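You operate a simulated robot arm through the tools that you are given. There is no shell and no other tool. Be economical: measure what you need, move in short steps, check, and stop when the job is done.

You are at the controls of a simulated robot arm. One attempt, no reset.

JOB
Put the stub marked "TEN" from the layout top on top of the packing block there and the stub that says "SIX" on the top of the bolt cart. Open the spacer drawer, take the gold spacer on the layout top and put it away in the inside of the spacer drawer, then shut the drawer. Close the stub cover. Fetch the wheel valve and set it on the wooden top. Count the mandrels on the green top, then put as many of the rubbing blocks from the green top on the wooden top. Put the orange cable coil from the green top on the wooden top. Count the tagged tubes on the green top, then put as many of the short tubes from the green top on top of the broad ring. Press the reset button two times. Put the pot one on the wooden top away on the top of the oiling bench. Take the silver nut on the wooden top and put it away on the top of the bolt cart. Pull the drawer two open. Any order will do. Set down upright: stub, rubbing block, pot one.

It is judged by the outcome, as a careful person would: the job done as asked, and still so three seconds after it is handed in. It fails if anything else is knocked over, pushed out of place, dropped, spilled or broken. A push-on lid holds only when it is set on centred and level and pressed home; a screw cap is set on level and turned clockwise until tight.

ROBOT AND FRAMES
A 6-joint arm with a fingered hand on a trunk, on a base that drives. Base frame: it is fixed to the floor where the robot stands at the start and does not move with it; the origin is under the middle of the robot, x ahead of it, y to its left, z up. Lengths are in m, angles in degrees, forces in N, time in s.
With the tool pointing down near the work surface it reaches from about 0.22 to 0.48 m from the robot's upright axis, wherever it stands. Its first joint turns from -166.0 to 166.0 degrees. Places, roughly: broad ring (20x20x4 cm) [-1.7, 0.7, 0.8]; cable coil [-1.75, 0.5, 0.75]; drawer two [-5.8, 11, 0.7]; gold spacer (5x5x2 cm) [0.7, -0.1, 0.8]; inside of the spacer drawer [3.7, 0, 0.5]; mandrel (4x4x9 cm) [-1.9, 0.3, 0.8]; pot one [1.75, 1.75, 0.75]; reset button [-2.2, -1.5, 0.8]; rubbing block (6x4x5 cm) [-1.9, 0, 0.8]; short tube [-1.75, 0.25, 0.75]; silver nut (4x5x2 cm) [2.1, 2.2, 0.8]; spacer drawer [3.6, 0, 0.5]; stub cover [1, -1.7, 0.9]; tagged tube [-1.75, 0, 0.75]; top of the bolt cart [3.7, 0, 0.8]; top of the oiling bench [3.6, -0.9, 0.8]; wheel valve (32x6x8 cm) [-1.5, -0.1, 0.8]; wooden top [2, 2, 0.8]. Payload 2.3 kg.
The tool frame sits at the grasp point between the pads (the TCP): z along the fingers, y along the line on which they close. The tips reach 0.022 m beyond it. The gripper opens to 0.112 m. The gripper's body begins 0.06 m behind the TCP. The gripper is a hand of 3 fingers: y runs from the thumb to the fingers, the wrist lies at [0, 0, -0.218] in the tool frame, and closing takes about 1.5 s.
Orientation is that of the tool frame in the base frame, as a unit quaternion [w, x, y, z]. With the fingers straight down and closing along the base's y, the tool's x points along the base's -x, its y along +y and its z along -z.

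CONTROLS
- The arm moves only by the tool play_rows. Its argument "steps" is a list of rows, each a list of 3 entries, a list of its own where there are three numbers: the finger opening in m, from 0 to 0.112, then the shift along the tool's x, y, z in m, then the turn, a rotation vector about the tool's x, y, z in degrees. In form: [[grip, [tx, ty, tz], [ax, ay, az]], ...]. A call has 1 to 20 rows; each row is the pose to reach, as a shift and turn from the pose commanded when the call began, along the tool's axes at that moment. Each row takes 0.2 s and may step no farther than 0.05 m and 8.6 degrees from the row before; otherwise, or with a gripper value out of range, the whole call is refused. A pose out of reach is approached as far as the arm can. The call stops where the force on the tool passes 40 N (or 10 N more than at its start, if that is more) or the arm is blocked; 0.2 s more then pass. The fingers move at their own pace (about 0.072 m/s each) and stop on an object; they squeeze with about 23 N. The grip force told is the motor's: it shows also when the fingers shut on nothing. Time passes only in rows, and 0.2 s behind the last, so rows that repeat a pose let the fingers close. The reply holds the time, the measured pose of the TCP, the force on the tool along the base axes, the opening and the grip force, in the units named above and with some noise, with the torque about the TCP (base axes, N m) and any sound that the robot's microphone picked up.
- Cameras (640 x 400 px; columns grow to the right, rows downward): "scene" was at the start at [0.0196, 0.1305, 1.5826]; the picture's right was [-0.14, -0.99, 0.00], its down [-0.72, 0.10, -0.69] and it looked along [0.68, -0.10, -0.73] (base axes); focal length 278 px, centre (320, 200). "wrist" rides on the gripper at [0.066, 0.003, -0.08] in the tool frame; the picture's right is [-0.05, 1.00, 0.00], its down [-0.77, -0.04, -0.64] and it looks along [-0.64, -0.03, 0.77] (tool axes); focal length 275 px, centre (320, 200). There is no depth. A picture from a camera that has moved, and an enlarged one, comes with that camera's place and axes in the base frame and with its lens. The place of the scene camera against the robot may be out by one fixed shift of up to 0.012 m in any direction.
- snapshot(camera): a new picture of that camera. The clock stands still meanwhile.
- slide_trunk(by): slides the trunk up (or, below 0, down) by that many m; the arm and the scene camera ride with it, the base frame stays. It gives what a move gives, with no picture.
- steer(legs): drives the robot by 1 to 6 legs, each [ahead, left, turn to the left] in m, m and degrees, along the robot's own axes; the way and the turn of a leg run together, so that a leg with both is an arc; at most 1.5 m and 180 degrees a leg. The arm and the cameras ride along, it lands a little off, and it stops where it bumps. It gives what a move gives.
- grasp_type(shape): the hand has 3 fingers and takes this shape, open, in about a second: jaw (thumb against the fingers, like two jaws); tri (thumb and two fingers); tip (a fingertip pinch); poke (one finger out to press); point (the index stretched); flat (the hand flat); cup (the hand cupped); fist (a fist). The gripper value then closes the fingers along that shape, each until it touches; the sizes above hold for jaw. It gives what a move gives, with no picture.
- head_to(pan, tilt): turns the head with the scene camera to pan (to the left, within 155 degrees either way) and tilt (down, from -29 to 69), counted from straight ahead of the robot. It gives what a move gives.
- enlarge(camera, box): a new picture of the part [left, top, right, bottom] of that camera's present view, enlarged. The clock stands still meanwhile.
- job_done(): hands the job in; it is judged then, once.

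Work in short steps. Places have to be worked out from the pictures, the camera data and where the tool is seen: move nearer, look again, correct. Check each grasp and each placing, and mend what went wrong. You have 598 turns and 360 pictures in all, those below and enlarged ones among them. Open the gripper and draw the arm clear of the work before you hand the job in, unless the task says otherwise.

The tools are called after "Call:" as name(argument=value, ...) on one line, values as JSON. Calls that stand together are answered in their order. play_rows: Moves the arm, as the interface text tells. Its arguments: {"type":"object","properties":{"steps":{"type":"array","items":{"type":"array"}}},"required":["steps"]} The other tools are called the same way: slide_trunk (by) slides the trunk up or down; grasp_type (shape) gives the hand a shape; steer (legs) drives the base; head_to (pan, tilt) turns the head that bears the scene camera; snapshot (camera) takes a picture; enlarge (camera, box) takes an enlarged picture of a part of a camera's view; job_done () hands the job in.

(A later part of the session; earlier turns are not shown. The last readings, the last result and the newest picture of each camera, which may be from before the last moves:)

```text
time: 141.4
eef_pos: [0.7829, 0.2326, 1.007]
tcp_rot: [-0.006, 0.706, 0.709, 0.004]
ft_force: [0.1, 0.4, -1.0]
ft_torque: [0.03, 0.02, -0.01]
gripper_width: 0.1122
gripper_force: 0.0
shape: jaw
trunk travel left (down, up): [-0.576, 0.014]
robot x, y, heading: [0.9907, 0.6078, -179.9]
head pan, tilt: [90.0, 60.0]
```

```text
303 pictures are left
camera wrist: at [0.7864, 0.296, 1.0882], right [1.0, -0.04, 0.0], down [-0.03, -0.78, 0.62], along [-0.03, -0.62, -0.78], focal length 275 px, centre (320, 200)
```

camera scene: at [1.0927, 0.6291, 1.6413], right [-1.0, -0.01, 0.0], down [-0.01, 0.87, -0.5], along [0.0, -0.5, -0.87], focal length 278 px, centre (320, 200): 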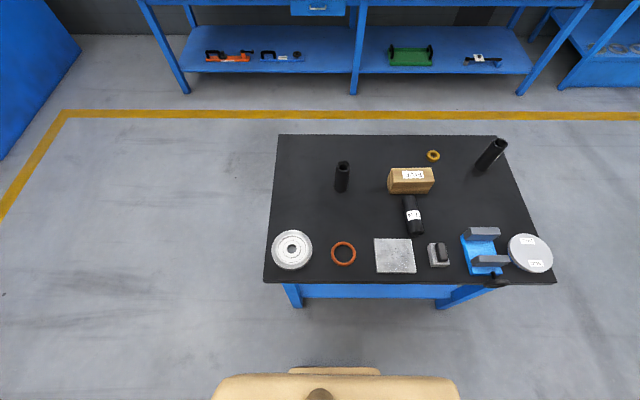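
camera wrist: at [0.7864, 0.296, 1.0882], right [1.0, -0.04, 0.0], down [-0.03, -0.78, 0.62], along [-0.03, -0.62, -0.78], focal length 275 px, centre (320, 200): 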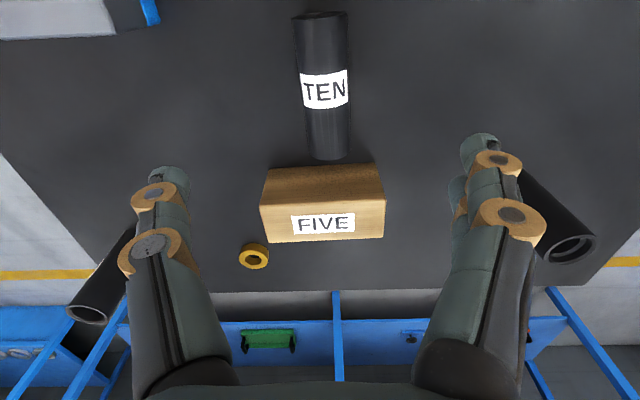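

The stub lies at x≈0.787, y 0.12–0.275; its top end points toward me. I lower onto its middle and grip.

Call:
play_rows(steps=[[0.112, [-0.034, 0.004, 0.03], [0, 0, 0]], [0.112, [-0.034, 0.004, 0.07], [0, 0, 0]], [0.112, [-0.034, 0.004, 0.11], [0, 0, 0]], [0.112, [-0.034, 0.004, 0.15], [0, 0, 0]], [0.112, [-0.034, 0.004, 0.19], [0, 0, 0]], [0.112, [-0.034, 0.004, 0.214], [0, 0, 0]], [0.0, [-0.034, 0.004, 0.214], [0, 0, 0]], [0.0, [-0.034, 0.004, 0.214], [0, 0, 0]], [0.0, [-0.034, 0.004, 0.214], [0, 0, 0]], [0.0, [-0.034, 0.004, 0.214], [0, 0, 0]], [0.0, [-0.034, 0.004, 0.214], [0, 0, 0]], [0.0, [-0.034, 0.004, 0.214], [0, 0, 0]], [0.0, [-0.034, 0.004, 0.214], [0, 0, 0]]])

Call:
snapshot(camera="wrist")

```text
time: 144.2
eef_pos: [0.7974, 0.2348, 0.8124]
tcp_rot: [-0.005, 0.706, 0.708, 0.003]
ft_force: [-0.2, -1.8, 3.3]
ft_torque: [0.0, 0.01, 0.1]
gripper_width: 0.0401
gripper_force: 23.0
shape: jaw
out of reach, approached as far as the arm can: row 3, 4, 5, 6, 7, 8, 9, 10, 11, 12, 13
trunk travel left (down, up): [-0.576, 0.014]
robot x, y, heading: [0.9914, 0.6086, -179.7]
head pan, tilt: [90.0, 60.0]
```

```text
302 pictures are left
camera wrist: at [0.8008, 0.2979, 0.8935], right [1.0, -0.04, 0.0], down [-0.03, -0.78, 0.63], along [-0.03, -0.63, -0.78], focal length 275 px, centre (320, 200)
```

wrist: 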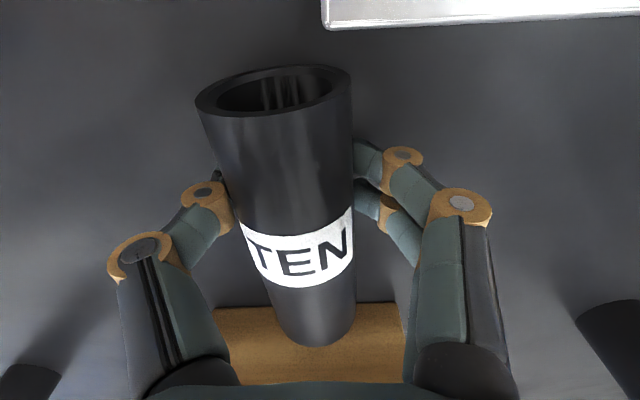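

It ran out of reach low down, but gripped the stub's near part. I try lifting up and toward me.

Call:
play_rows(steps=[[0.0, [0.0, 0, -0.03], [0, 0, 0]], [0.0, [0.0, 0, -0.06], [0, 0, 0]], [0.0, [0.0, 0, -0.1], [0, 0, 0]], [0.0, [0.01, 0, -0.14], [0, 0, 0]], [0.0, [0.03, 0, -0.18], [0, 0, 0]], [0.0, [0.06, 0, -0.22], [0, 0, 0]]])

Call:
snapshot(camera="wrist")

```text
time: 145.6
eef_pos: [0.7967, 0.2905, 1.0306]
tcp_rot: [-0.005, 0.706, 0.708, 0.004]
ft_force: [0.8, 0.7, -3.8]
ft_torque: [0.21, -0.06, -0.04]
gripper_width: 0.0395
gripper_force: 23.0
shape: jaw
trunk travel left (down, up): [-0.576, 0.014]
robot x, y, heading: [0.9946, 0.6086, -179.9]
head pan, tilt: [90.0, 60.0]
```

```text
301 pictures are left
camera wrist: at [0.8004, 0.3566, 1.1129], right [1.0, -0.04, 0.0], down [-0.03, -0.78, 0.63], along [-0.03, -0.63, -0.78], focal length 275 px, centre (320, 200)
```

wrist: 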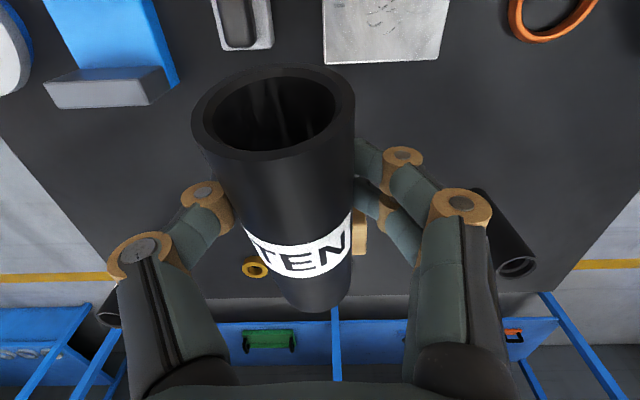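

Lifted; the stub is held near its top, lying almost horizontal pointing outward. I'll yaw the hand 180° and then pitch it outward to stand the stub upright. First half of the yaw, moving a little toward me.

Call:
play_rows(steps=[[0.0, [0.0, 0, 0], [0, 0, 8.2]], [0.0, [0.0, 0, 0], [0, 0, 16.4]], [0.0, [0.0, 0, 0], [0, 0, 24.5]], [0.0, [0.0, 0, 0], [0, 0, 32.7]], [0.0, [0.0, 0, 0], [0, 0, 40.9]], [0.0, [0.0, 0, 0], [0, 0, 49]], [0.0, [0.0, 0, 0], [0, 0, 57.3]], [0.0, [0.0, 0, 0], [0, 0, 65.5]], [0.0, [0.0, 0, 0], [0, 0, 73.6]], [0.0, [0.0, 0, 0], [0, 0, 81.8]], [0.0, [0.0, 0, 0], [0, 0, 90]]])

Call:
play_rows(steps=[[0.0, [0.0, 0, 0], [0, 0, 8.2]], [0.0, [0.0, 0, 0], [0, 0, 16.4]], [0.0, [0.0, 0, 0], [0, 0, 24.5]], [0.0, [0.0, 0, 0], [0, 0, 32.7]], [0.0, [0.0, 0, 0], [0, 0, 40.9]], [0.0, [0.0, 0, 0], [0, 0, 49]], [0.0, [0.0, 0, 0], [0, 0, 57.3]], [0.0, [0.0, 0, 0], [0, 0, 65.5]], [0.0, [0.0, 0, 0], [0, 0, 73.6]], [0.0, [0.0, 0, 0], [0, 0, 81.8]], [0.0, [0.0, 0, 0], [0, 0, 90]]])

```text
time: 148.0
eef_pos: [0.7967, 0.2905, 1.0321]
tcp_rot: [-0.006, 1.0, 0.0, -0.002]
ft_force: [-0.9, 0.4, -4.1]
ft_torque: [-0.04, -0.15, -0.01]
gripper_width: 0.0395
gripper_force: 23.4
shape: jaw
trunk travel left (down, up): [-0.576, 0.014]
robot x, y, heading: [0.9936, 0.6102, -179.8]
head pan, tilt: [90.0, 60.0]
```

```text
time: 150.4
eef_pos: [0.7957, 0.291, 1.0306]
tcp_rot: [-0.004, 0.707, -0.707, -0.006]
ft_force: [-0.2, 0.4, -4.7]
ft_torque: [-0.17, 0.04, -0.01]
gripper_width: 0.0396
gripper_force: 23.4
shape: jaw
trunk travel left (down, up): [-0.576, 0.014]
robot x, y, heading: [0.992, 0.6083, -179.8]
head pan, tilt: [90.0, 60.0]
```

Yaw done. Now pitch outward by 78° while moving outward and up a little, so the stub hangs upright.

Call:
play_rows(steps=[[0.0, [0.012, 0, -0.01], [0, 7.8, 0]], [0.0, [0.024, 0, -0.02], [0, 15.6, 0]], [0.0, [0.036, 0, -0.03], [0, 23.4, 0]], [0.0, [0.048, 0, -0.04], [0, 31.2, 0]], [0.0, [0.06, 0, -0.05], [0, 39, 0]], [0.0, [0.072, 0, -0.05], [0, 46.8, 0]], [0.0, [0.084, 0, -0.05], [0, 54.6, 0]], [0.0, [0.096, 0, -0.05], [0, 62.4, 0]], [0.0, [0.108, 0, -0.05], [0, 70.2, 0]], [0.0, [0.12, 0, -0.05], [0, 78, 0]]])

Call:
snapshot(camera="wrist")

Call:
snapshot(camera="scene")

```text
time: 152.6
eef_pos: [0.797, 0.1681, 1.0783]
tcp_rot: [0.442, 0.554, -0.552, 0.441]
ft_force: [-0.5, 0.2, -4.3]
ft_torque: [0.06, 0.04, 0.01]
gripper_width: 0.0395
gripper_force: 23.1
shape: jaw
trunk travel left (down, up): [-0.576, 0.014]
robot x, y, heading: [0.9956, 0.6078, -179.9]
head pan, tilt: [90.0, 60.0]
```

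```text
300 pictures are left
camera wrist: at [0.7943, 0.2321, 1.1618], right [-1.0, 0.01, -0.04], down [0.03, 0.79, -0.61], along [0.03, -0.61, -0.79], focal length 275 px, centre (320, 200)
```

wrist: 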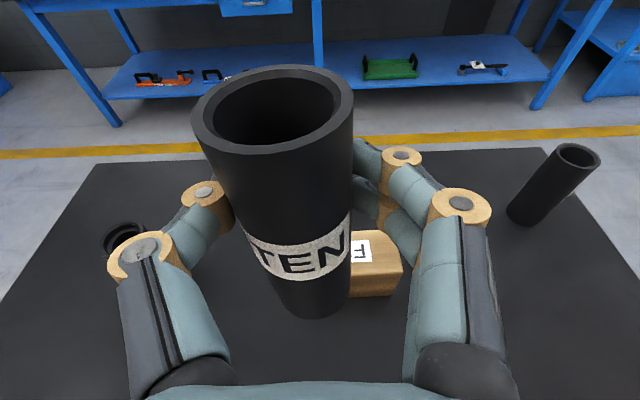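

```text
299 pictures are left
camera scene: at [1.0527, 0.401, 1.6411], right [-1.0, 0.0, 0.0], down [0.0, 0.87, -0.5], along [0.0, -0.5, -0.87], focal length 278 px, centre (320, 200)
```

scene: 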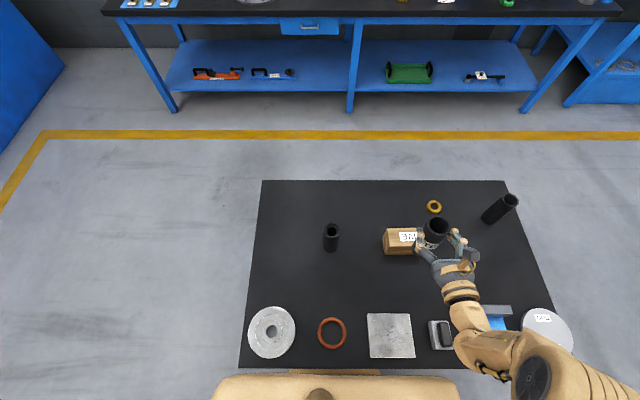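

Excellent: the stub hangs upright in a near-horizontal hand, seen from above. The reach in this posture is better, so I try to go right over the block from here.

Call:
play_rows(steps=[[0.0, [0.004, 0.004, 0.02], [0, 0, 0]], [0.0, [0.008, 0.008, 0.04], [0, 0, 0]], [0.0, [0.012, 0.012, 0.058], [0, 0, 0]], [0.0, [0.0145, 0.014, 0.068], [0, 0, 0]]])

Call:
snapshot(camera="wrist")

Call:
enlarge(camera="scene", box=[340, 180, 520, 320])

```text
time: 153.6
eef_pos: [0.783, 0.1, 1.0787]
tcp_rot: [0.442, 0.553, -0.552, 0.44]
ft_force: [0.4, -0.8, -4.6]
ft_torque: [0.08, 0.02, 0.0]
gripper_width: 0.0394
gripper_force: 23.3
shape: jaw
trunk travel left (down, up): [-0.576, 0.014]
robot x, y, heading: [0.9924, 0.6104, -179.7]
head pan, tilt: [90.0, 60.0]
```

```text
298 pictures are left
camera wrist: at [0.7813, 0.163, 1.1609], right [-1.0, 0.01, -0.04], down [0.03, 0.79, -0.61], along [0.03, -0.61, -0.79], focal length 275 px, centre (320, 200)
```

wrist: 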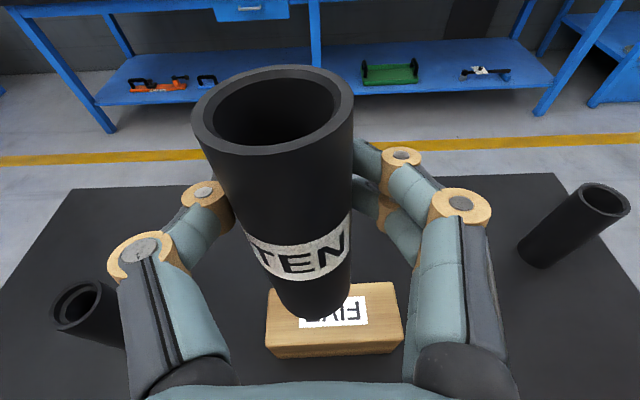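

```text
2.86 times, centred on (430, 250) of scene
camera zoom: at [1.053, 0.4014, 1.6412], right [-1.0, 0.0, 0.0], down [0.0, 0.87, -0.5], along [0.0, -0.5, -0.87], focal length 793 px, centre (6, 57)
```

zoom: 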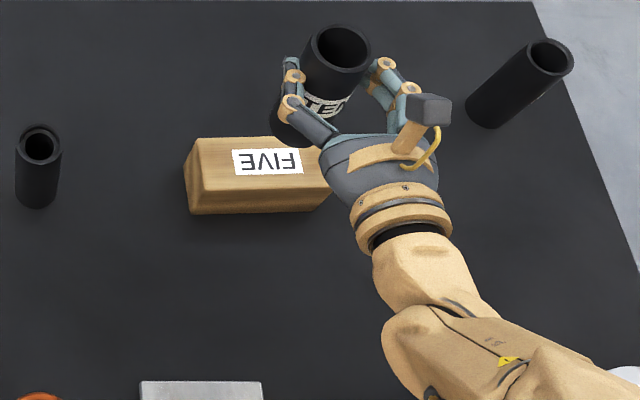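

Reached. Reconciling wrist and scene views, the block's centre is y≈0.078 (that's why it fell before). I move out 2 cm and lower to 3 cm above.

Call:
play_rows(steps=[[0.0, [0.004, 0.002, 0.0196], [0, 0, 0]], [0.0, [-0.025, 0.003, 0.026], [0, 0, 0]], [0.0, [-0.064, 0.003, 0.034], [0, 0, 0]], [0.0, [-0.094, 0.003, 0.0404], [0, 0, 0]], [0.0, [-0.094, 0.003, 0.0404], [0, 0, 0]]])

Call:
snapshot(camera="wrist")

Call:
enlarge(camera="scene", box=[340, 180, 520, 320])

```text
time: 154.8
eef_pos: [0.7795, 0.0797, 0.9788]
tcp_rot: [0.441, 0.555, -0.551, 0.441]
ft_force: [0.2, 0.1, -3.8]
ft_torque: [0.05, 0.06, 0.01]
gripper_width: 0.0392
gripper_force: 22.6
shape: jaw
trunk travel left (down, up): [-0.576, 0.014]
robot x, y, heading: [0.9926, 0.6123, -179.9]
head pan, tilt: [90.0, 60.0]
```

```text
296 pictures are left
camera wrist: at [0.7778, 0.1436, 1.0615], right [-1.0, 0.01, -0.04], down [0.03, 0.79, -0.61], along [0.03, -0.61, -0.79], focal length 275 px, centre (320, 200)
```

wrist: 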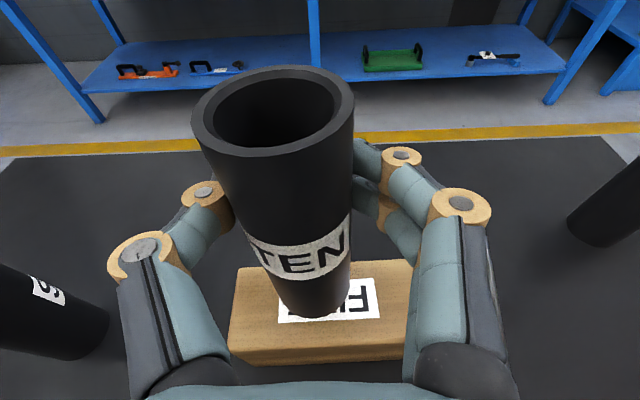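

```text
2.86 times, centred on (430, 250) of scene
camera zoom: at [1.0531, 0.4017, 1.6412], right [-1.0, 0.0, 0.0], down [0.0, 0.87, -0.5], along [0.0, -0.5, -0.87], focal length 793 px, centre (6, 57)
```

zoom: 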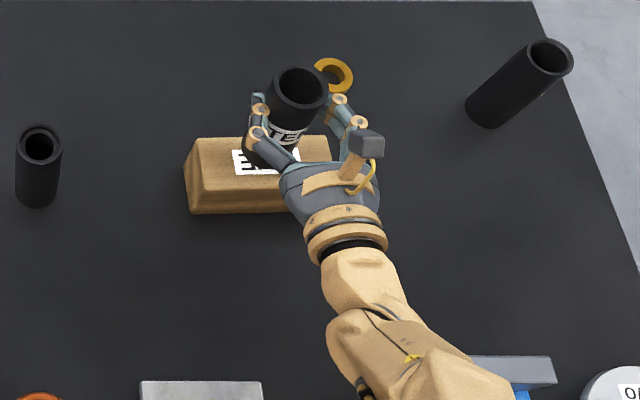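

The stub seems ~0.12 m long, axis at y≈0.087; I shift 1.2 cm outward and lower 4 cm.

Call:
play_rows(steps=[[0.0, [0.0025, 0, 0.0117], [0, 0, 0]], [0.0, [-0.0175, 0, 0.016], [0, 0, 0]], [0.0, [-0.0366, 0, 0.02], [0, 0, 0]], [0.0, [-0.0366, 0, 0.02], [0, 0, 0]]])

Call:
snapshot(camera="wrist")

```text
time: 155.8
eef_pos: [0.7798, 0.0721, 0.9424]
tcp_rot: [0.445, 0.551, -0.549, 0.444]
ft_force: [-4.8, -8.2, 30.6]
ft_torque: [-0.44, -0.19, -0.1]
gripper_width: 0.0384
gripper_force: 23.5
shape: jaw
trunk travel left (down, up): [-0.576, 0.014]
robot x, y, heading: [0.9919, 0.6072, -179.8]
head pan, tilt: [90.0, 60.0]
```

```text
294 pictures are left
camera wrist: at [0.7777, 0.1355, 1.0252], right [-1.0, 0.01, -0.04], down [0.03, 0.78, -0.62], along [0.03, -0.62, -0.78], focal length 275 px, centre (320, 200)
```

wrist: 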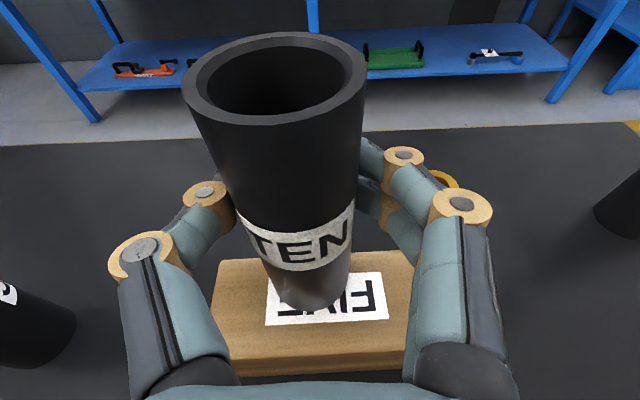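

Contact came earlier; base centre is at y≈0.06, too far out by ~1.6 cm. I lift 2 cm, draw back 1.6 cm, and lower gently to light contact.

Call:
play_rows(steps=[[0.0, [0.02, 0, -0.004], [0, 0, 0]], [0.0, [0.03, 0, -0.006], [0, 0, 0]], [0.0, [0.0265, 0, -0.0226], [0, 0, 0]], [0.0, [0.0165, 0, -0.0206], [0, 0, 0]], [0.0, [0.0165, 0, -0.0206], [0, 0, 0]]])

Call:
snapshot(camera="wrist")

```text
time: 157.0
eef_pos: [0.7803, 0.0871, 0.9578]
tcp_rot: [0.441, 0.555, -0.551, 0.441]
ft_force: [0.2, 0.4, -3.3]
ft_torque: [0.01, 0.06, -0.02]
gripper_width: 0.0382
gripper_force: 22.9
shape: jaw
trunk travel left (down, up): [-0.576, 0.014]
robot x, y, heading: [0.9937, 0.6101, -179.7]
head pan, tilt: [90.0, 60.0]
```

```text
293 pictures are left
camera wrist: at [0.7774, 0.1497, 1.0409], right [-1.0, 0.01, -0.04], down [0.03, 0.79, -0.61], along [0.03, -0.61, -0.79], focal length 275 px, centre (320, 200)
```

wrist: 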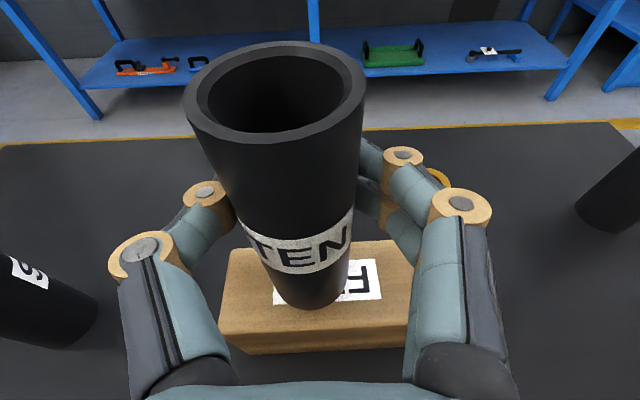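

Aligned: base centre ≈0.075, block centre ≈0.0725. I lower the last ~1.5 cm in small steps.

Call:
play_rows(steps=[[0.0, [-0.005, 0, 0.001], [0, 0, 0]], [0.0, [-0.009, 0, 0.002], [0, 0, 0]], [0.0, [-0.0115, 0, 0.0025], [0, 0, 0]]])

```text
time: 157.8
eef_pos: [0.7799, 0.0868, 0.9479]
tcp_rot: [0.441, 0.554, -0.551, 0.441]
ft_force: [-0.3, -0.4, -4.6]
ft_torque: [0.02, 0.07, -0.01]
gripper_width: 0.0383
gripper_force: 22.8
shape: jaw
trunk travel left (down, up): [-0.576, 0.014]
robot x, y, heading: [0.9915, 0.6071, -179.9]
head pan, tilt: [90.0, 60.0]
```

No contact yet; a few millimetres more.

Call:
play_rows(steps=[[0.0, [-0.002, 0, 0.0004], [0, 0, 0]], [0.0, [-0.004, 0, 0.0008], [0, 0, 0]]])

Call:
play_rows(steps=[[0.0, [-0.0015, 0, 0.0003], [0, 0, 0]], [0.0, [-0.0015, 0, 0.0003], [0, 0, 0]]])

```text
time: 158.4
eef_pos: [0.7798, 0.0882, 0.9447]
tcp_rot: [0.443, 0.553, -0.55, 0.442]
ft_force: [0.1, -3.5, 9.1]
ft_torque: [-0.12, -0.12, -0.08]
gripper_width: 0.0387
gripper_force: 23.3
shape: jaw
trunk travel left (down, up): [-0.576, 0.014]
robot x, y, heading: [0.9914, 0.6108, -179.6]
head pan, tilt: [90.0, 60.0]
```

```text
time: 159.0
eef_pos: [0.7804, 0.088, 0.9433]
tcp_rot: [0.443, 0.553, -0.55, 0.443]
ft_force: [-1.1, -2.9, 17.2]
ft_torque: [-0.28, -0.15, -0.04]
gripper_width: 0.0386
gripper_force: 22.8
shape: jaw
trunk travel left (down, up): [-0.576, 0.014]
robot x, y, heading: [0.9949, 0.6085, -179.8]
head pan, tilt: [90.0, 60.0]
```

In contact. I back off 2 mm and open slightly to see it stand.

Call:
play_rows(steps=[[0.0, [0.0022, 0, -0.0005], [0, 0, 0]], [0.044, [0.0022, 0, -0.0005], [0, 0, 0]], [0.05, [0.0022, 0, -0.0005], [0, 0, 0]], [0.054, [0.0022, 0, -0.0005], [0, 0, 0]], [0.054, [0.0022, 0, -0.0005], [0, 0, 0]]])

Call:
snapshot(camera="wrist")

```text
time: 160.2
eef_pos: [0.7809, 0.0874, 0.9427]
tcp_rot: [0.441, 0.554, -0.551, 0.441]
ft_force: [0.7, 0.3, -1.1]
ft_torque: [-0.01, 0.02, -0.01]
gripper_width: 0.0549
gripper_force: 0.0
shape: jaw
trunk travel left (down, up): [-0.576, 0.014]
robot x, y, heading: [0.9921, 0.6071, -180.0]
head pan, tilt: [90.0, 60.0]
```

```text
292 pictures are left
camera wrist: at [0.7777, 0.1503, 1.0263], right [-1.0, 0.01, -0.04], down [0.03, 0.79, -0.61], along [0.03, -0.61, -0.79], focal length 275 px, centre (320, 200)
```

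wrist: 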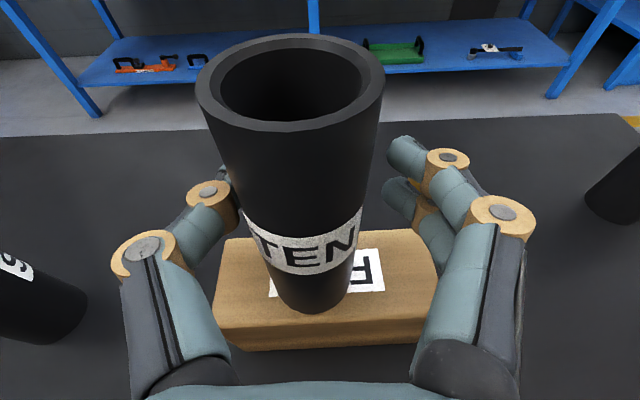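

It stands. I open fully, then draw back along the hand's axis.

Call:
play_rows(steps=[[0.07, [0, 0, 0], [0, 0, 0]], [0.09, [0, 0, 0], [0, 0, 0]], [0.112, [0, 0, 0], [0, 0, 0]], [0.112, [0, 0, 0], [0, 0, 0]], [0.112, [0, 0, 0], [0, 0, 0]], [0.112, [0.003, 0, -0.02], [0, 0, 0]], [0.112, [0.006, 0, -0.05], [0, 0, 0]], [0.112, [0.01, 0, -0.08], [0, 0, 0]], [0.112, [0.02, 0, -0.11], [0, 0, 0]]])

Call:
snapshot(camera="wrist")

Call:
enlarge(camera="scene", box=[340, 180, 520, 320])

```text
time: 162.2
eef_pos: [0.7803, 0.19, 0.9869]
tcp_rot: [0.442, 0.554, -0.55, 0.442]
ft_force: [0.3, -0.1, 0.7]
ft_torque: [-0.02, -0.01, 0.01]
gripper_width: 0.1119
gripper_force: 0.1
shape: jaw
trunk travel left (down, up): [-0.576, 0.014]
robot x, y, heading: [0.9971, 0.6113, -179.7]
head pan, tilt: [90.0, 60.0]
```

```text
291 pictures are left
camera wrist: at [0.7777, 0.254, 1.0707], right [-1.0, 0.01, -0.04], down [0.03, 0.79, -0.61], along [0.03, -0.61, -0.79], focal length 275 px, centre (320, 200)
```

wrist: 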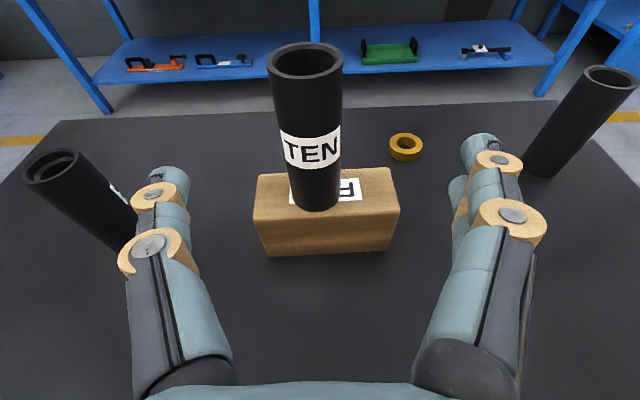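

```text
2.86 times, centred on (430, 250) of scene
camera zoom: at [1.0532, 0.4032, 1.6414], right [-1.0, 0.0, 0.0], down [0.0, 0.87, -0.5], along [0.0, -0.5, -0.87], focal length 793 px, centre (6, 57)
```

zoom: 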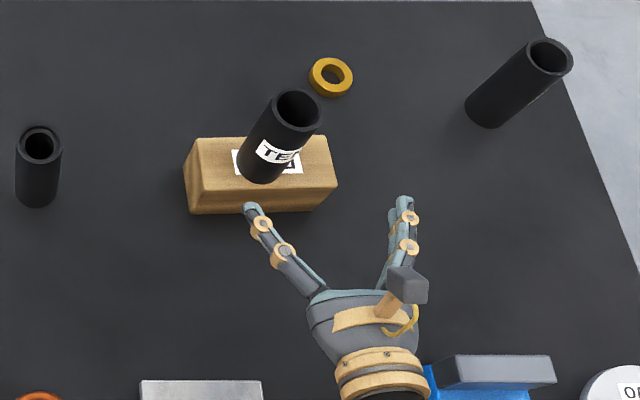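

TEN stands upright on the packing block. This hand posture works well, so I move along the left side to stand opposite SIX.

Call:
steer(legs=[[-0.16, 0, 0]])

Call:
snapshot(camera="wrist")

```text
time: 163.6
eef_pos: [0.9406, 0.1903, 0.9877]
tcp_rot: [0.441, 0.554, -0.551, 0.441]
ft_force: [1.0, -0.6, 0.5]
ft_torque: [-0.01, -0.03, 0.01]
gripper_width: 0.112
gripper_force: 0.0
shape: jaw
trunk travel left (down, up): [-0.576, 0.014]
robot x, y, heading: [1.1526, 0.6085, -180.0]
head pan, tilt: [90.0, 60.0]
```

```text
289 pictures are left
camera wrist: at [0.9373, 0.2536, 1.0705], right [-1.0, 0.01, -0.04], down [0.03, 0.79, -0.61], along [0.03, -0.61, -0.79], focal length 275 px, centre (320, 200)
```

wrist: 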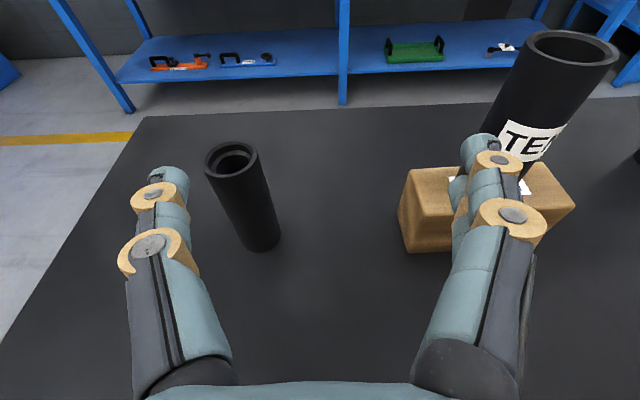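

SIX stands at about (1.02, 0.076). I align in x, lower to z≈0.865, keeping back.

Call:
play_rows(steps=[[0.112, [0, -0.04, 0], [0, 0, 0]], [0.112, [0, -0.08, 0], [0, 0, 0]], [0.112, [-0.039, -0.08, 0.0083], [0, 0, 0]], [0.112, [-0.078, -0.08, 0.0166], [0, 0, 0]], [0.112, [-0.12, -0.08, 0.0255], [0, 0, 0]], [0.112, [-0.12, -0.08, 0.0255], [0, 0, 0]]])

Call:
snapshot(camera="wrist")

Call:
snapshot(camera="scene")

```text
time: 165.0
eef_pos: [1.0208, 0.1921, 0.8642]
tcp_rot: [0.441, 0.554, -0.552, 0.441]
ft_force: [0.9, 0.1, -0.2]
ft_torque: [0.01, -0.04, 0.04]
gripper_width: 0.112
gripper_force: 0.0
shape: jaw
trunk travel left (down, up): [-0.576, 0.014]
robot x, y, heading: [1.1507, 0.604, -180.0]
head pan, tilt: [90.0, 60.0]
```

```text
288 pictures are left
camera wrist: at [1.0178, 0.2551, 0.9466], right [-1.0, 0.01, -0.04], down [0.03, 0.79, -0.61], along [0.03, -0.61, -0.79], focal length 275 px, centre (320, 200)
```

wrist: 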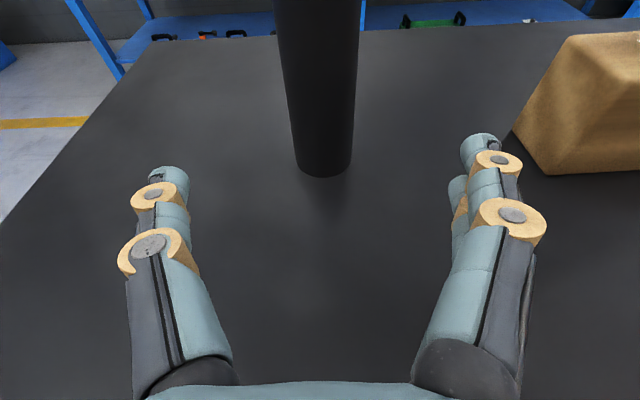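

```text
287 pictures are left
camera scene: at [1.2126, 0.4028, 1.6413], right [-1.0, 0.0, 0.0], down [0.0, 0.87, -0.5], along [0.0, -0.5, -0.87], focal length 278 px, centre (320, 200)
```

scene: 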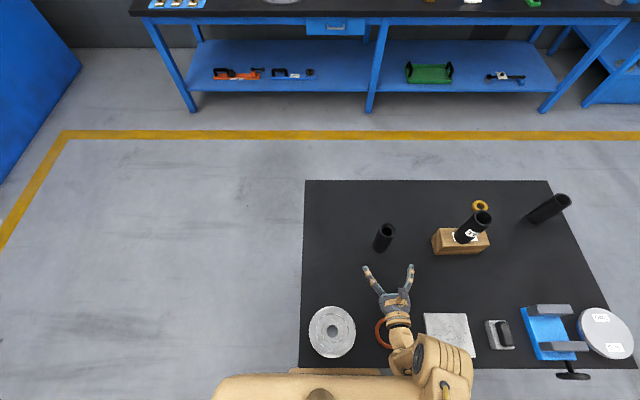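

SIX's centre is ≈ (1.0205, 0.062). I advance 12.5 cm to it and close.

Call:
play_rows(steps=[[0.112, [0.0083, 0, 0.039], [0, 0, 0]], [0.112, [0.0166, 0, 0.078], [0, 0, 0]], [0.112, [0.022, 0, 0.105], [0, 0, 0]], [0.112, [0.026, 0, 0.1225], [0, 0, 0]], [0.112, [0.026, 0, 0.1225], [0, 0, 0]]])

Call:
snapshot(camera="wrist")

```text
time: 166.4
eef_pos: [1.0024, 0.0506, 0.9277]
tcp_rot: [-0.477, -0.531, 0.533, -0.454]
ft_force: [0.5, -0.3, -0.9]
ft_torque: [-0.02, 0.01, 0.0]
gripper_width: 0.1117
gripper_force: 0.0
shape: jaw
out of reach, approached as far as the arm can: row 3, 4, 5
trunk travel left (down, up): [-0.576, 0.014]
robot x, y, heading: [1.1527, 0.6088, -180.0]
head pan, tilt: [90.0, 60.0]
stopped in row 5: the arm was blocked; the commanded pose is now the measured one
```

```text
286 pictures are left
camera wrist: at [1.0038, 0.1213, 1.004], right [-1.0, 0.03, -0.02], down [0.04, 0.73, -0.68], along [0.0, -0.68, -0.73], focal length 275 px, centre (320, 200)
```

wrist: 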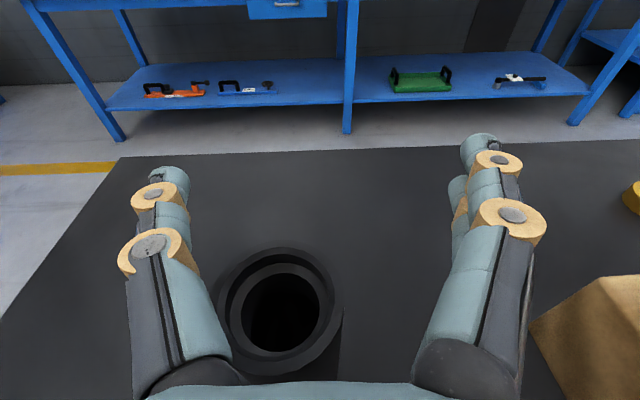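

Out of reach low down: the hand rose over the stub, which still stands. I withdraw up and back.

Call:
play_rows(steps=[[0.112, [0.03, 0, -0.0], [0, 0, 0]], [0.112, [0.06, 0, -0.03], [0, 0, 0]], [0.112, [0.07, 0, -0.07], [0, 0, 0]], [0.112, [0.07, 0, -0.11], [0, 0, 0]]])

Call:
snapshot(camera="wrist")

```text
time: 167.4
eef_pos: [1.0081, 0.1533, 1.0105]
tcp_rot: [-0.475, -0.533, 0.533, -0.453]
ft_force: [-0.2, 0.8, 0.0]
ft_torque: [0.0, 0.06, 0.01]
gripper_width: 0.112
gripper_force: 0.1
shape: jaw
trunk travel left (down, up): [-0.576, 0.014]
robot x, y, heading: [1.1522, 0.6082, -180.1]
head pan, tilt: [90.0, 60.0]
```

```text
285 pictures are left
camera wrist: at [1.0081, 0.2227, 1.0874], right [-1.0, 0.03, -0.02], down [0.04, 0.73, -0.68], along [0.0, -0.68, -0.74], focal length 275 px, centre (320, 200)
```

wrist: 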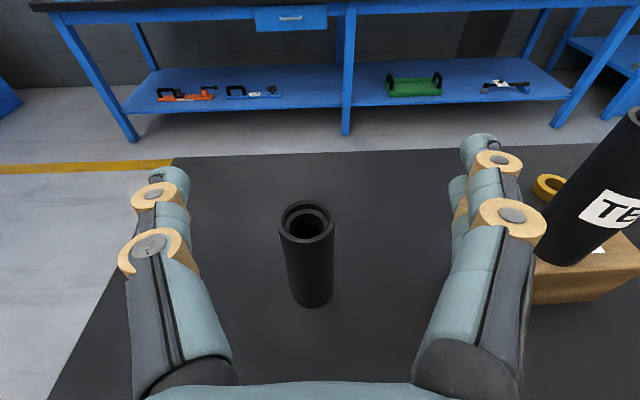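

Lowering the trunk should help for low poses. I step back 1.5 cm for clearance and lower the trunk 0.11 (the hand stays above the stub? it would drop to 0.90, but it is behind the stub).

Call:
steer(legs=[[0, -0.015, 0]])

Call:
slide_trunk(by=-0.11)

Call:
snapshot(camera="wrist")

```text
time: 168.2
eef_pos: [1.0081, 0.1664, 1.009]
tcp_rot: [-0.475, -0.533, 0.534, -0.453]
ft_force: [-0.8, -0.1, 0.8]
ft_torque: [-0.01, 0.02, -0.03]
gripper_width: 0.112
gripper_force: 0.1
shape: jaw
trunk travel left (down, up): [-0.576, 0.014]
robot x, y, heading: [1.1474, 0.6243, -179.8]
head pan, tilt: [90.0, 60.0]
```

```text
time: 169.6
eef_pos: [1.0076, 0.1682, 0.8997]
tcp_rot: [-0.474, -0.533, 0.534, -0.454]
ft_force: [0.3, 0.1, 0.0]
ft_torque: [0.0, 0.03, -0.02]
gripper_width: 0.112
gripper_force: 0.1
shape: jaw
trunk travel left (down, up): [-0.466, 0.124]
robot x, y, heading: [1.1488, 0.624, -179.9]
head pan, tilt: [90.0, 60.0]
```

```text
284 pictures are left
camera wrist: at [1.0083, 0.2371, 0.9767], right [-1.0, 0.03, -0.02], down [0.04, 0.74, -0.68], along [0.0, -0.68, -0.74], focal length 275 px, centre (320, 200)
```

wrist: 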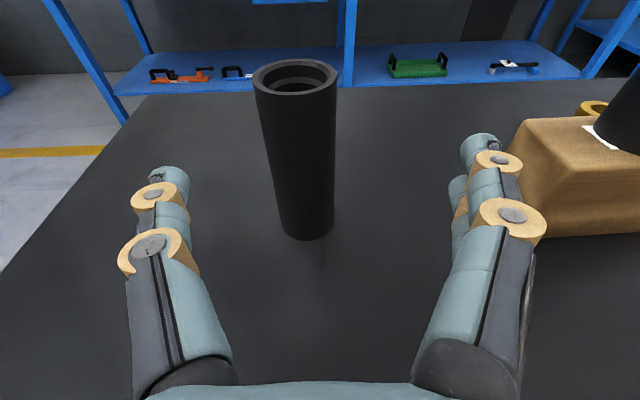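

Now I go in to (1.021, 0.066, 0.868).

Call:
play_rows(steps=[[0.112, [-0.0175, -0.0134, 0.02], [0, 0, 0]], [0.112, [-0.0175, -0.0134, 0.05], [0, 0, 0]], [0.112, [-0.0175, -0.0134, 0.08], [0, 0, 0]], [0.112, [-0.0175, -0.0134, 0.105], [0, 0, 0]], [0.112, [-0.0175, -0.0134, 0.105], [0, 0, 0]]])

Call:
snapshot(camera="wrist")

```text
time: 170.8
eef_pos: [1.0188, 0.0654, 0.8674]
tcp_rot: [-0.474, -0.533, 0.534, -0.453]
ft_force: [-0.9, -0.4, 0.0]
ft_torque: [0.0, -0.02, -0.01]
gripper_width: 0.1121
gripper_force: 0.1
shape: jaw
trunk travel left (down, up): [-0.466, 0.124]
robot x, y, heading: [1.1508, 0.6225, -180.1]
head pan, tilt: [90.0, 60.0]
```

```text
283 pictures are left
camera wrist: at [1.0189, 0.1359, 0.9441], right [-1.0, 0.03, -0.03], down [0.04, 0.74, -0.68], along [0.0, -0.68, -0.74], focal length 275 px, centre (320, 200)
```

wrist: 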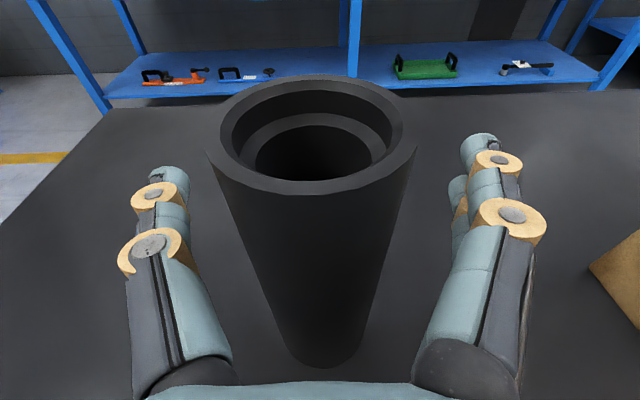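

Well placed around the stub. I close the hand.

Call:
play_rows(steps=[[0.06, [0, 0, 0], [0, 0, 0]], [0.0, [0, 0, 0], [0, 0, 0]], [0.0, [0, 0, 0], [0, 0, 0]], [0.0, [0, 0, 0], [0, 0, 0]], [0.0, [0, 0, 0], [0, 0, 0]], [0.0, [0, 0, 0], [0, 0, 0]], [0.0, [0, 0, 0], [0, 0, 0]], [0.0, [0, 0, 0], [0, 0, 0]]])

Call:
snapshot(camera="wrist")

```text
time: 172.6
eef_pos: [1.0183, 0.066, 0.8667]
tcp_rot: [-0.475, -0.533, 0.533, -0.454]
ft_force: [0.7, -1.7, 0.3]
ft_torque: [-0.04, -0.01, 0.02]
gripper_width: 0.0178
gripper_force: 22.6
shape: jaw
trunk travel left (down, up): [-0.466, 0.124]
robot x, y, heading: [1.1482, 0.6227, -180.0]
head pan, tilt: [90.0, 60.0]
```

```text
282 pictures are left
camera wrist: at [1.019, 0.1358, 0.9442], right [-1.0, 0.03, -0.02], down [0.04, 0.74, -0.68], along [0.0, -0.68, -0.74], focal length 275 px, centre (320, 200)
```

wrist: 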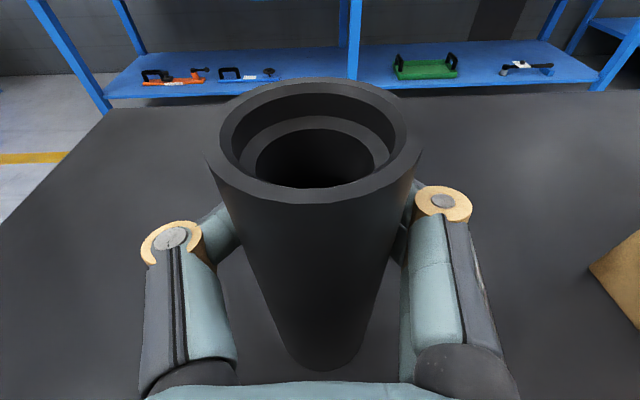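

The fingers closed beyond the stub's centre. I open, back off 1.7 cm, and close again.

Call:
play_rows(steps=[[0.112, [0, 0, 0], [0, 0, 0]], [0.112, [0, 0, 0], [0, 0, 0]], [0.112, [0, 0, 0], [0, 0, 0]], [0.112, [0, 0, 0], [0, 0, 0]], [0.112, [0, 0, 0], [0, 0, 0]], [0.112, [-0.002, 0, -0.017], [0, 0, 0]], [0.112, [-0.002, 0, -0.017], [0, 0, 0]], [0.0, [-0.002, 0, -0.017], [0, 0, 0]], [0.0, [-0.002, 0, -0.017], [0, 0, 0]], [0.0, [-0.002, 0, -0.017], [0, 0, 0]], [0.0, [-0.002, 0, -0.017], [0, 0, 0]], [0.0, [-0.002, 0, -0.017], [0, 0, 0]], [0.0, [-0.002, 0, -0.017], [0, 0, 0]], [0.0, [-0.002, 0, -0.017], [0, 0, 0]]])

Call:
snapshot(camera="wrist")

```text
time: 175.6
eef_pos: [1.0191, 0.0827, 0.8662]
tcp_rot: [0.474, 0.534, -0.533, 0.454]
ft_force: [1.0, -1.6, 2.4]
ft_torque: [-0.02, -0.02, 0.0]
gripper_width: 0.0354
gripper_force: 22.7
shape: jaw
trunk travel left (down, up): [-0.466, 0.124]
robot x, y, heading: [1.1498, 0.6218, -179.8]
head pan, tilt: [90.0, 60.0]
```

```text
281 pictures are left
camera wrist: at [1.0195, 0.1524, 0.9446], right [-1.0, 0.03, -0.02], down [0.04, 0.74, -0.68], along [0.0, -0.68, -0.74], focal length 275 px, centre (320, 200)
```

wrist: 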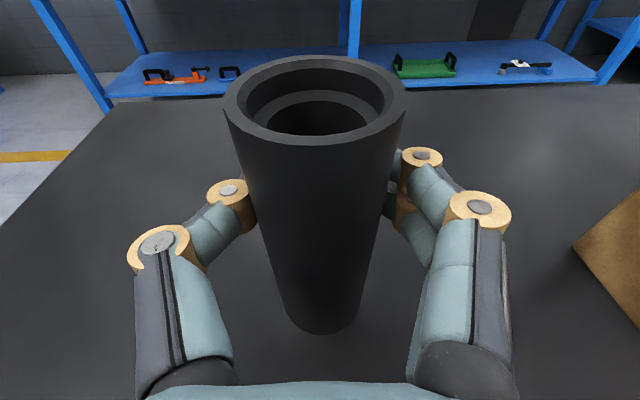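

Better, but I shift another 6 mm for a centred grip.

Call:
play_rows(steps=[[0.07, [0, 0, 0], [0, 0, 0]], [0.07, [0, 0, 0], [0, 0, 0]], [0.07, [0, 0, 0], [0, 0, 0]], [0.07, [-0.001, 0, -0.006], [0, 0, 0]], [0.07, [-0.001, 0, -0.006], [0, 0, 0]], [0.0, [-0.001, 0, -0.006], [0, 0, 0]], [0.0, [-0.001, 0, -0.006], [0, 0, 0]], [0.0, [-0.001, 0, -0.006], [0, 0, 0]], [0.0, [-0.001, 0, -0.006], [0, 0, 0]], [0.0, [-0.001, 0, -0.006], [0, 0, 0]], [0.0, [0.03, 0, -0.01], [0, 0, 0]], [0.0, [0.07, 0, -0.02], [0, 0, 0]], [0.0, [0.11, 0, -0.03], [0, 0, 0]]])

Call:
snapshot(camera="wrist")

```text
time: 178.4
eef_pos: [1.0218, 0.0987, 0.9822]
tcp_rot: [-0.475, -0.532, 0.534, -0.454]
ft_force: [0.8, -0.1, -4.8]
ft_torque: [0.04, 0.0, 0.0]
gripper_width: 0.0394
gripper_force: 23.0
shape: jaw
trunk travel left (down, up): [-0.466, 0.124]
robot x, y, heading: [1.151, 0.6208, -179.9]
head pan, tilt: [90.0, 60.0]
```

```text
280 pictures are left
camera wrist: at [1.0229, 0.1678, 1.0589], right [-1.0, 0.03, -0.02], down [0.04, 0.74, -0.68], along [0.0, -0.68, -0.74], focal length 275 px, centre (320, 200)
```

wrist: 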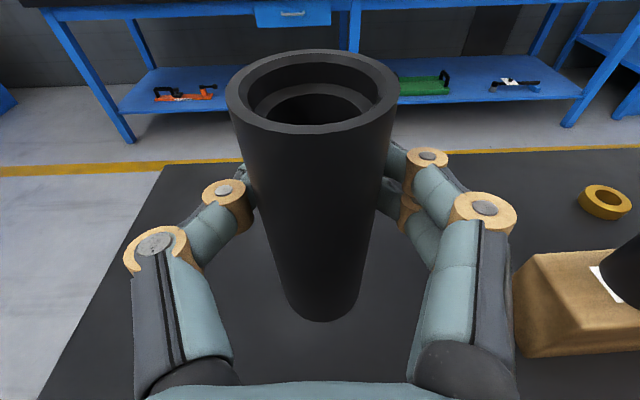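

SIX is held upright (~0.105 m below TCP to its base). I drive to the bolt cart: away from the table, turn left 90°, across, and forward, stopping short to look.

Call:
steer(legs=[[0, -0.35, 0], [0, 0, 90], [0, 1.5, 0], [0.85, 0, 0]])

Call:
snapshot(camera="scene")

Call:
snapshot(camera="wrist")

```text
time: 195.7
eef_pos: [3.185, 0.0031, 0.9812]
tcp_rot: [0.012, 0.755, 0.002, 0.656]
ft_force: [0.3, -0.4, -4.0]
ft_torque: [-0.02, 0.02, 0.01]
gripper_width: 0.039
gripper_force: 23.2
shape: jaw
trunk travel left (down, up): [-0.466, 0.124]
robot x, y, heading: [2.6583, 0.13, -89.5]
head pan, tilt: [90.0, 60.0]
```

```text
279 pictures are left
camera scene: at [2.8665, 0.1918, 1.5312], right [0.01, -1.0, 0.0], down [-0.87, -0.01, -0.5], along [0.5, 0.0, -0.87], focal length 278 px, centre (320, 200)
```

scene: 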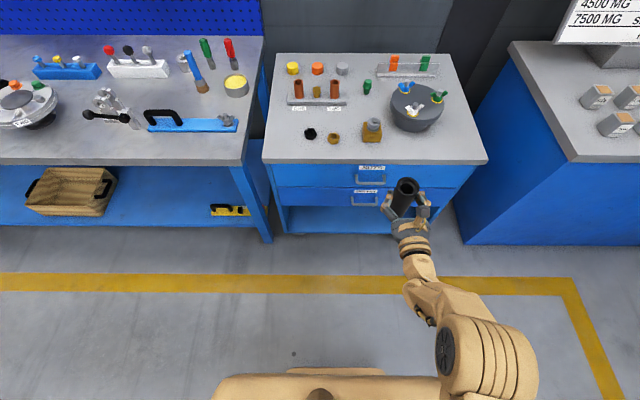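

```text
278 pictures are left
camera wrist: at [3.1158, 0.0023, 1.0581], right [-0.02, -1.0, -0.03], down [-0.74, 0.03, -0.68], along [0.68, 0.0, -0.74], focal length 275 px, centre (320, 200)
```

wrist: 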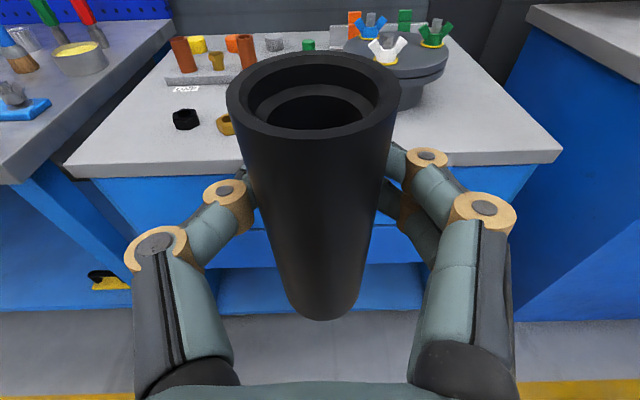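

The cart's front-right area is clear. I drive to put the stub over about (3.50,-0.24), first stopping short of the edge.

Call:
steer(legs=[[0.24, 0, -0.5], [0, 0.2, 0]])

Call:
snapshot(camera="scene")

Call:
snapshot(camera="wrist")

```text
time: 198.6
eef_pos: [3.3848, -0.239, 0.9807]
tcp_rot: [0.015, 0.755, -0.001, 0.656]
ft_force: [0.6, 0.4, -4.9]
ft_torque: [-0.02, 0.0, 0.0]
gripper_width: 0.0388
gripper_force: 23.4
shape: jaw
trunk travel left (down, up): [-0.466, 0.124]
robot x, y, heading: [2.859, -0.1065, -90.1]
head pan, tilt: [90.0, 60.0]
```

```text
277 pictures are left
camera scene: at [3.0685, -0.0485, 1.531], right [0.0, -1.0, 0.0], down [-0.87, 0.0, -0.5], along [0.5, 0.0, -0.87], focal length 278 px, centre (320, 200)
```

scene: 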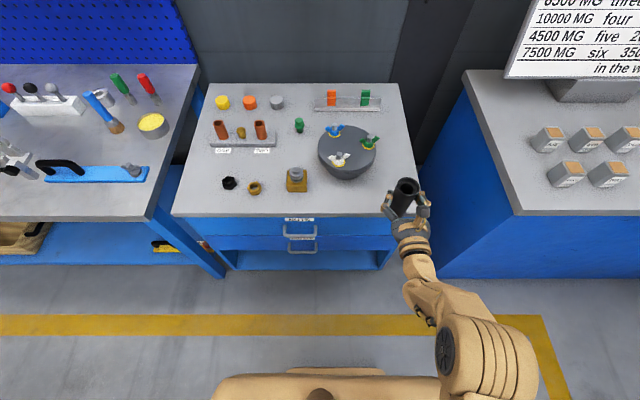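

```text
276 pictures are left
camera wrist: at [3.3159, -0.2402, 1.0578], right [-0.03, -1.0, -0.02], down [-0.74, 0.04, -0.68], along [0.68, 0.0, -0.74], focal length 275 px, centre (320, 200)
```

wrist: 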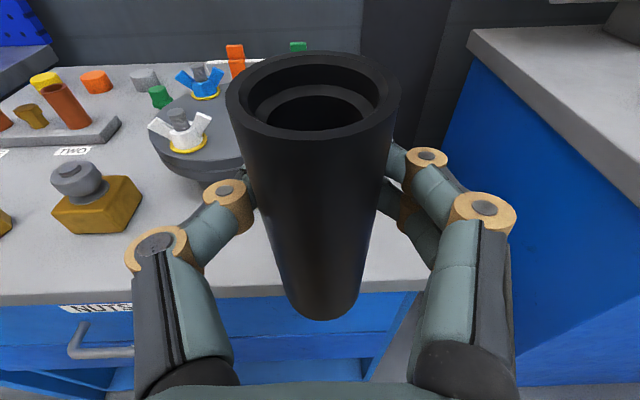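

The cart's right edge is y≈-0.335, front x≈3.44, bowl centre ≈(3.60,-0.14). I aim for (3.49,-0.27).

Call:
steer(legs=[[0.03, 0, 0], [0, 0.105, 0]])

Call:
snapshot(camera="wrist")

Call:
enlarge(camera="scene", box=[280, 120, 480, 280])

```text
time: 200.2
eef_pos: [3.4926, -0.2708, 0.9796]
tcp_rot: [0.016, 0.754, -0.002, 0.656]
ft_force: [0.0, 0.1, -3.5]
ft_torque: [0.01, 0.01, -0.01]
gripper_width: 0.0388
gripper_force: 23.0
shape: jaw
trunk travel left (down, up): [-0.466, 0.124]
robot x, y, heading: [2.9653, -0.1369, -90.3]
head pan, tilt: [90.0, 60.0]
```

```text
275 pictures are left
camera wrist: at [3.4213, -0.2708, 1.0577], right [-0.03, -1.0, -0.02], down [-0.74, 0.04, -0.67], along [0.68, 0.0, -0.74], focal length 275 px, centre (320, 200)
```

wrist: 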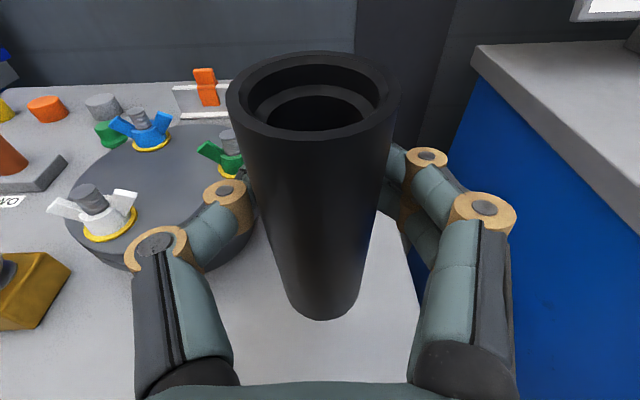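

```text
2.50 times, centred on (380, 200) of scene
camera zoom: at [3.1744, -0.0786, 1.531], right [0.0, -1.0, 0.0], down [-0.87, 0.0, -0.5], along [0.5, 0.0, -0.87], focal length 694 px, centre (170, 200)
```

zoom: 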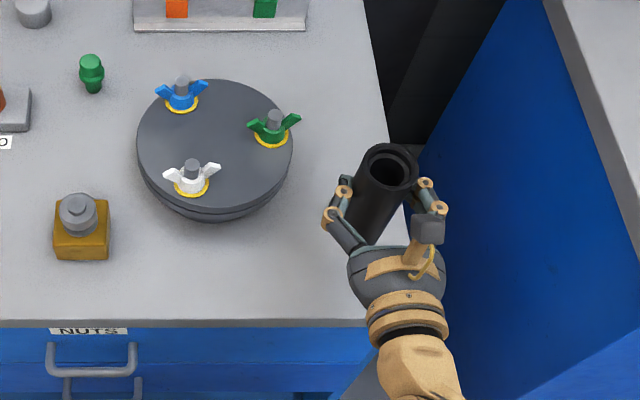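

Position is good. I lower with the trunk in steps until contact.

Call:
slide_trunk(by=-0.05)

Call:
slide_trunk(by=-0.012)

Call:
slide_trunk(by=-0.008)

Call:
snapshot(camera="wrist")

```text
time: 201.2
eef_pos: [3.4914, -0.2704, 0.9312]
tcp_rot: [0.016, 0.755, -0.002, 0.656]
ft_force: [1.1, 0.5, -4.1]
ft_torque: [0.02, 0.03, -0.01]
gripper_width: 0.0391
gripper_force: 23.1
shape: jaw
trunk travel left (down, up): [-0.416, 0.174]
robot x, y, heading: [2.9636, -0.1392, -90.1]
head pan, tilt: [90.0, 60.0]
```

```text
time: 201.8
eef_pos: [3.4907, -0.2701, 0.9192]
tcp_rot: [0.016, 0.755, -0.002, 0.656]
ft_force: [0.6, 0.1, -4.9]
ft_torque: [0.03, 0.0, 0.03]
gripper_width: 0.0388
gripper_force: 23.0
shape: jaw
trunk travel left (down, up): [-0.404, 0.186]
robot x, y, heading: [2.9641, -0.1398, -90.3]
head pan, tilt: [90.0, 60.0]
```

```text
time: 202.3
eef_pos: [3.4895, -0.2701, 0.911]
tcp_rot: [0.016, 0.755, -0.002, 0.656]
ft_force: [0.5, -0.2, -4.3]
ft_torque: [0.01, 0.04, -0.03]
gripper_width: 0.039
gripper_force: 22.7
shape: jaw
trunk travel left (down, up): [-0.396, 0.194]
robot x, y, heading: [2.9636, -0.1406, -90.1]
head pan, tilt: [90.0, 60.0]
```

```text
273 pictures are left
camera wrist: at [3.4203, -0.2708, 0.9881], right [-0.03, -1.0, -0.02], down [-0.74, 0.04, -0.68], along [0.68, 0.0, -0.74], focal length 275 px, centre (320, 200)
```

wrist: 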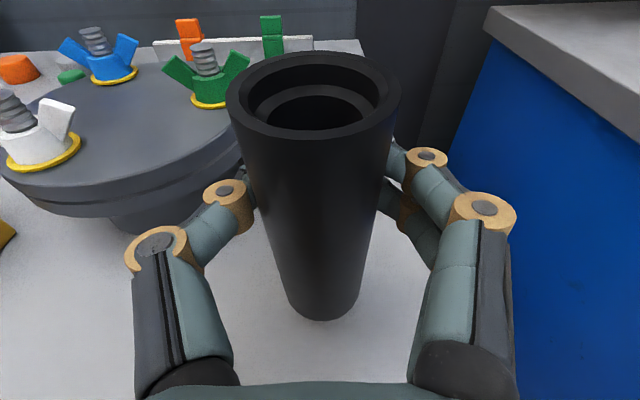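

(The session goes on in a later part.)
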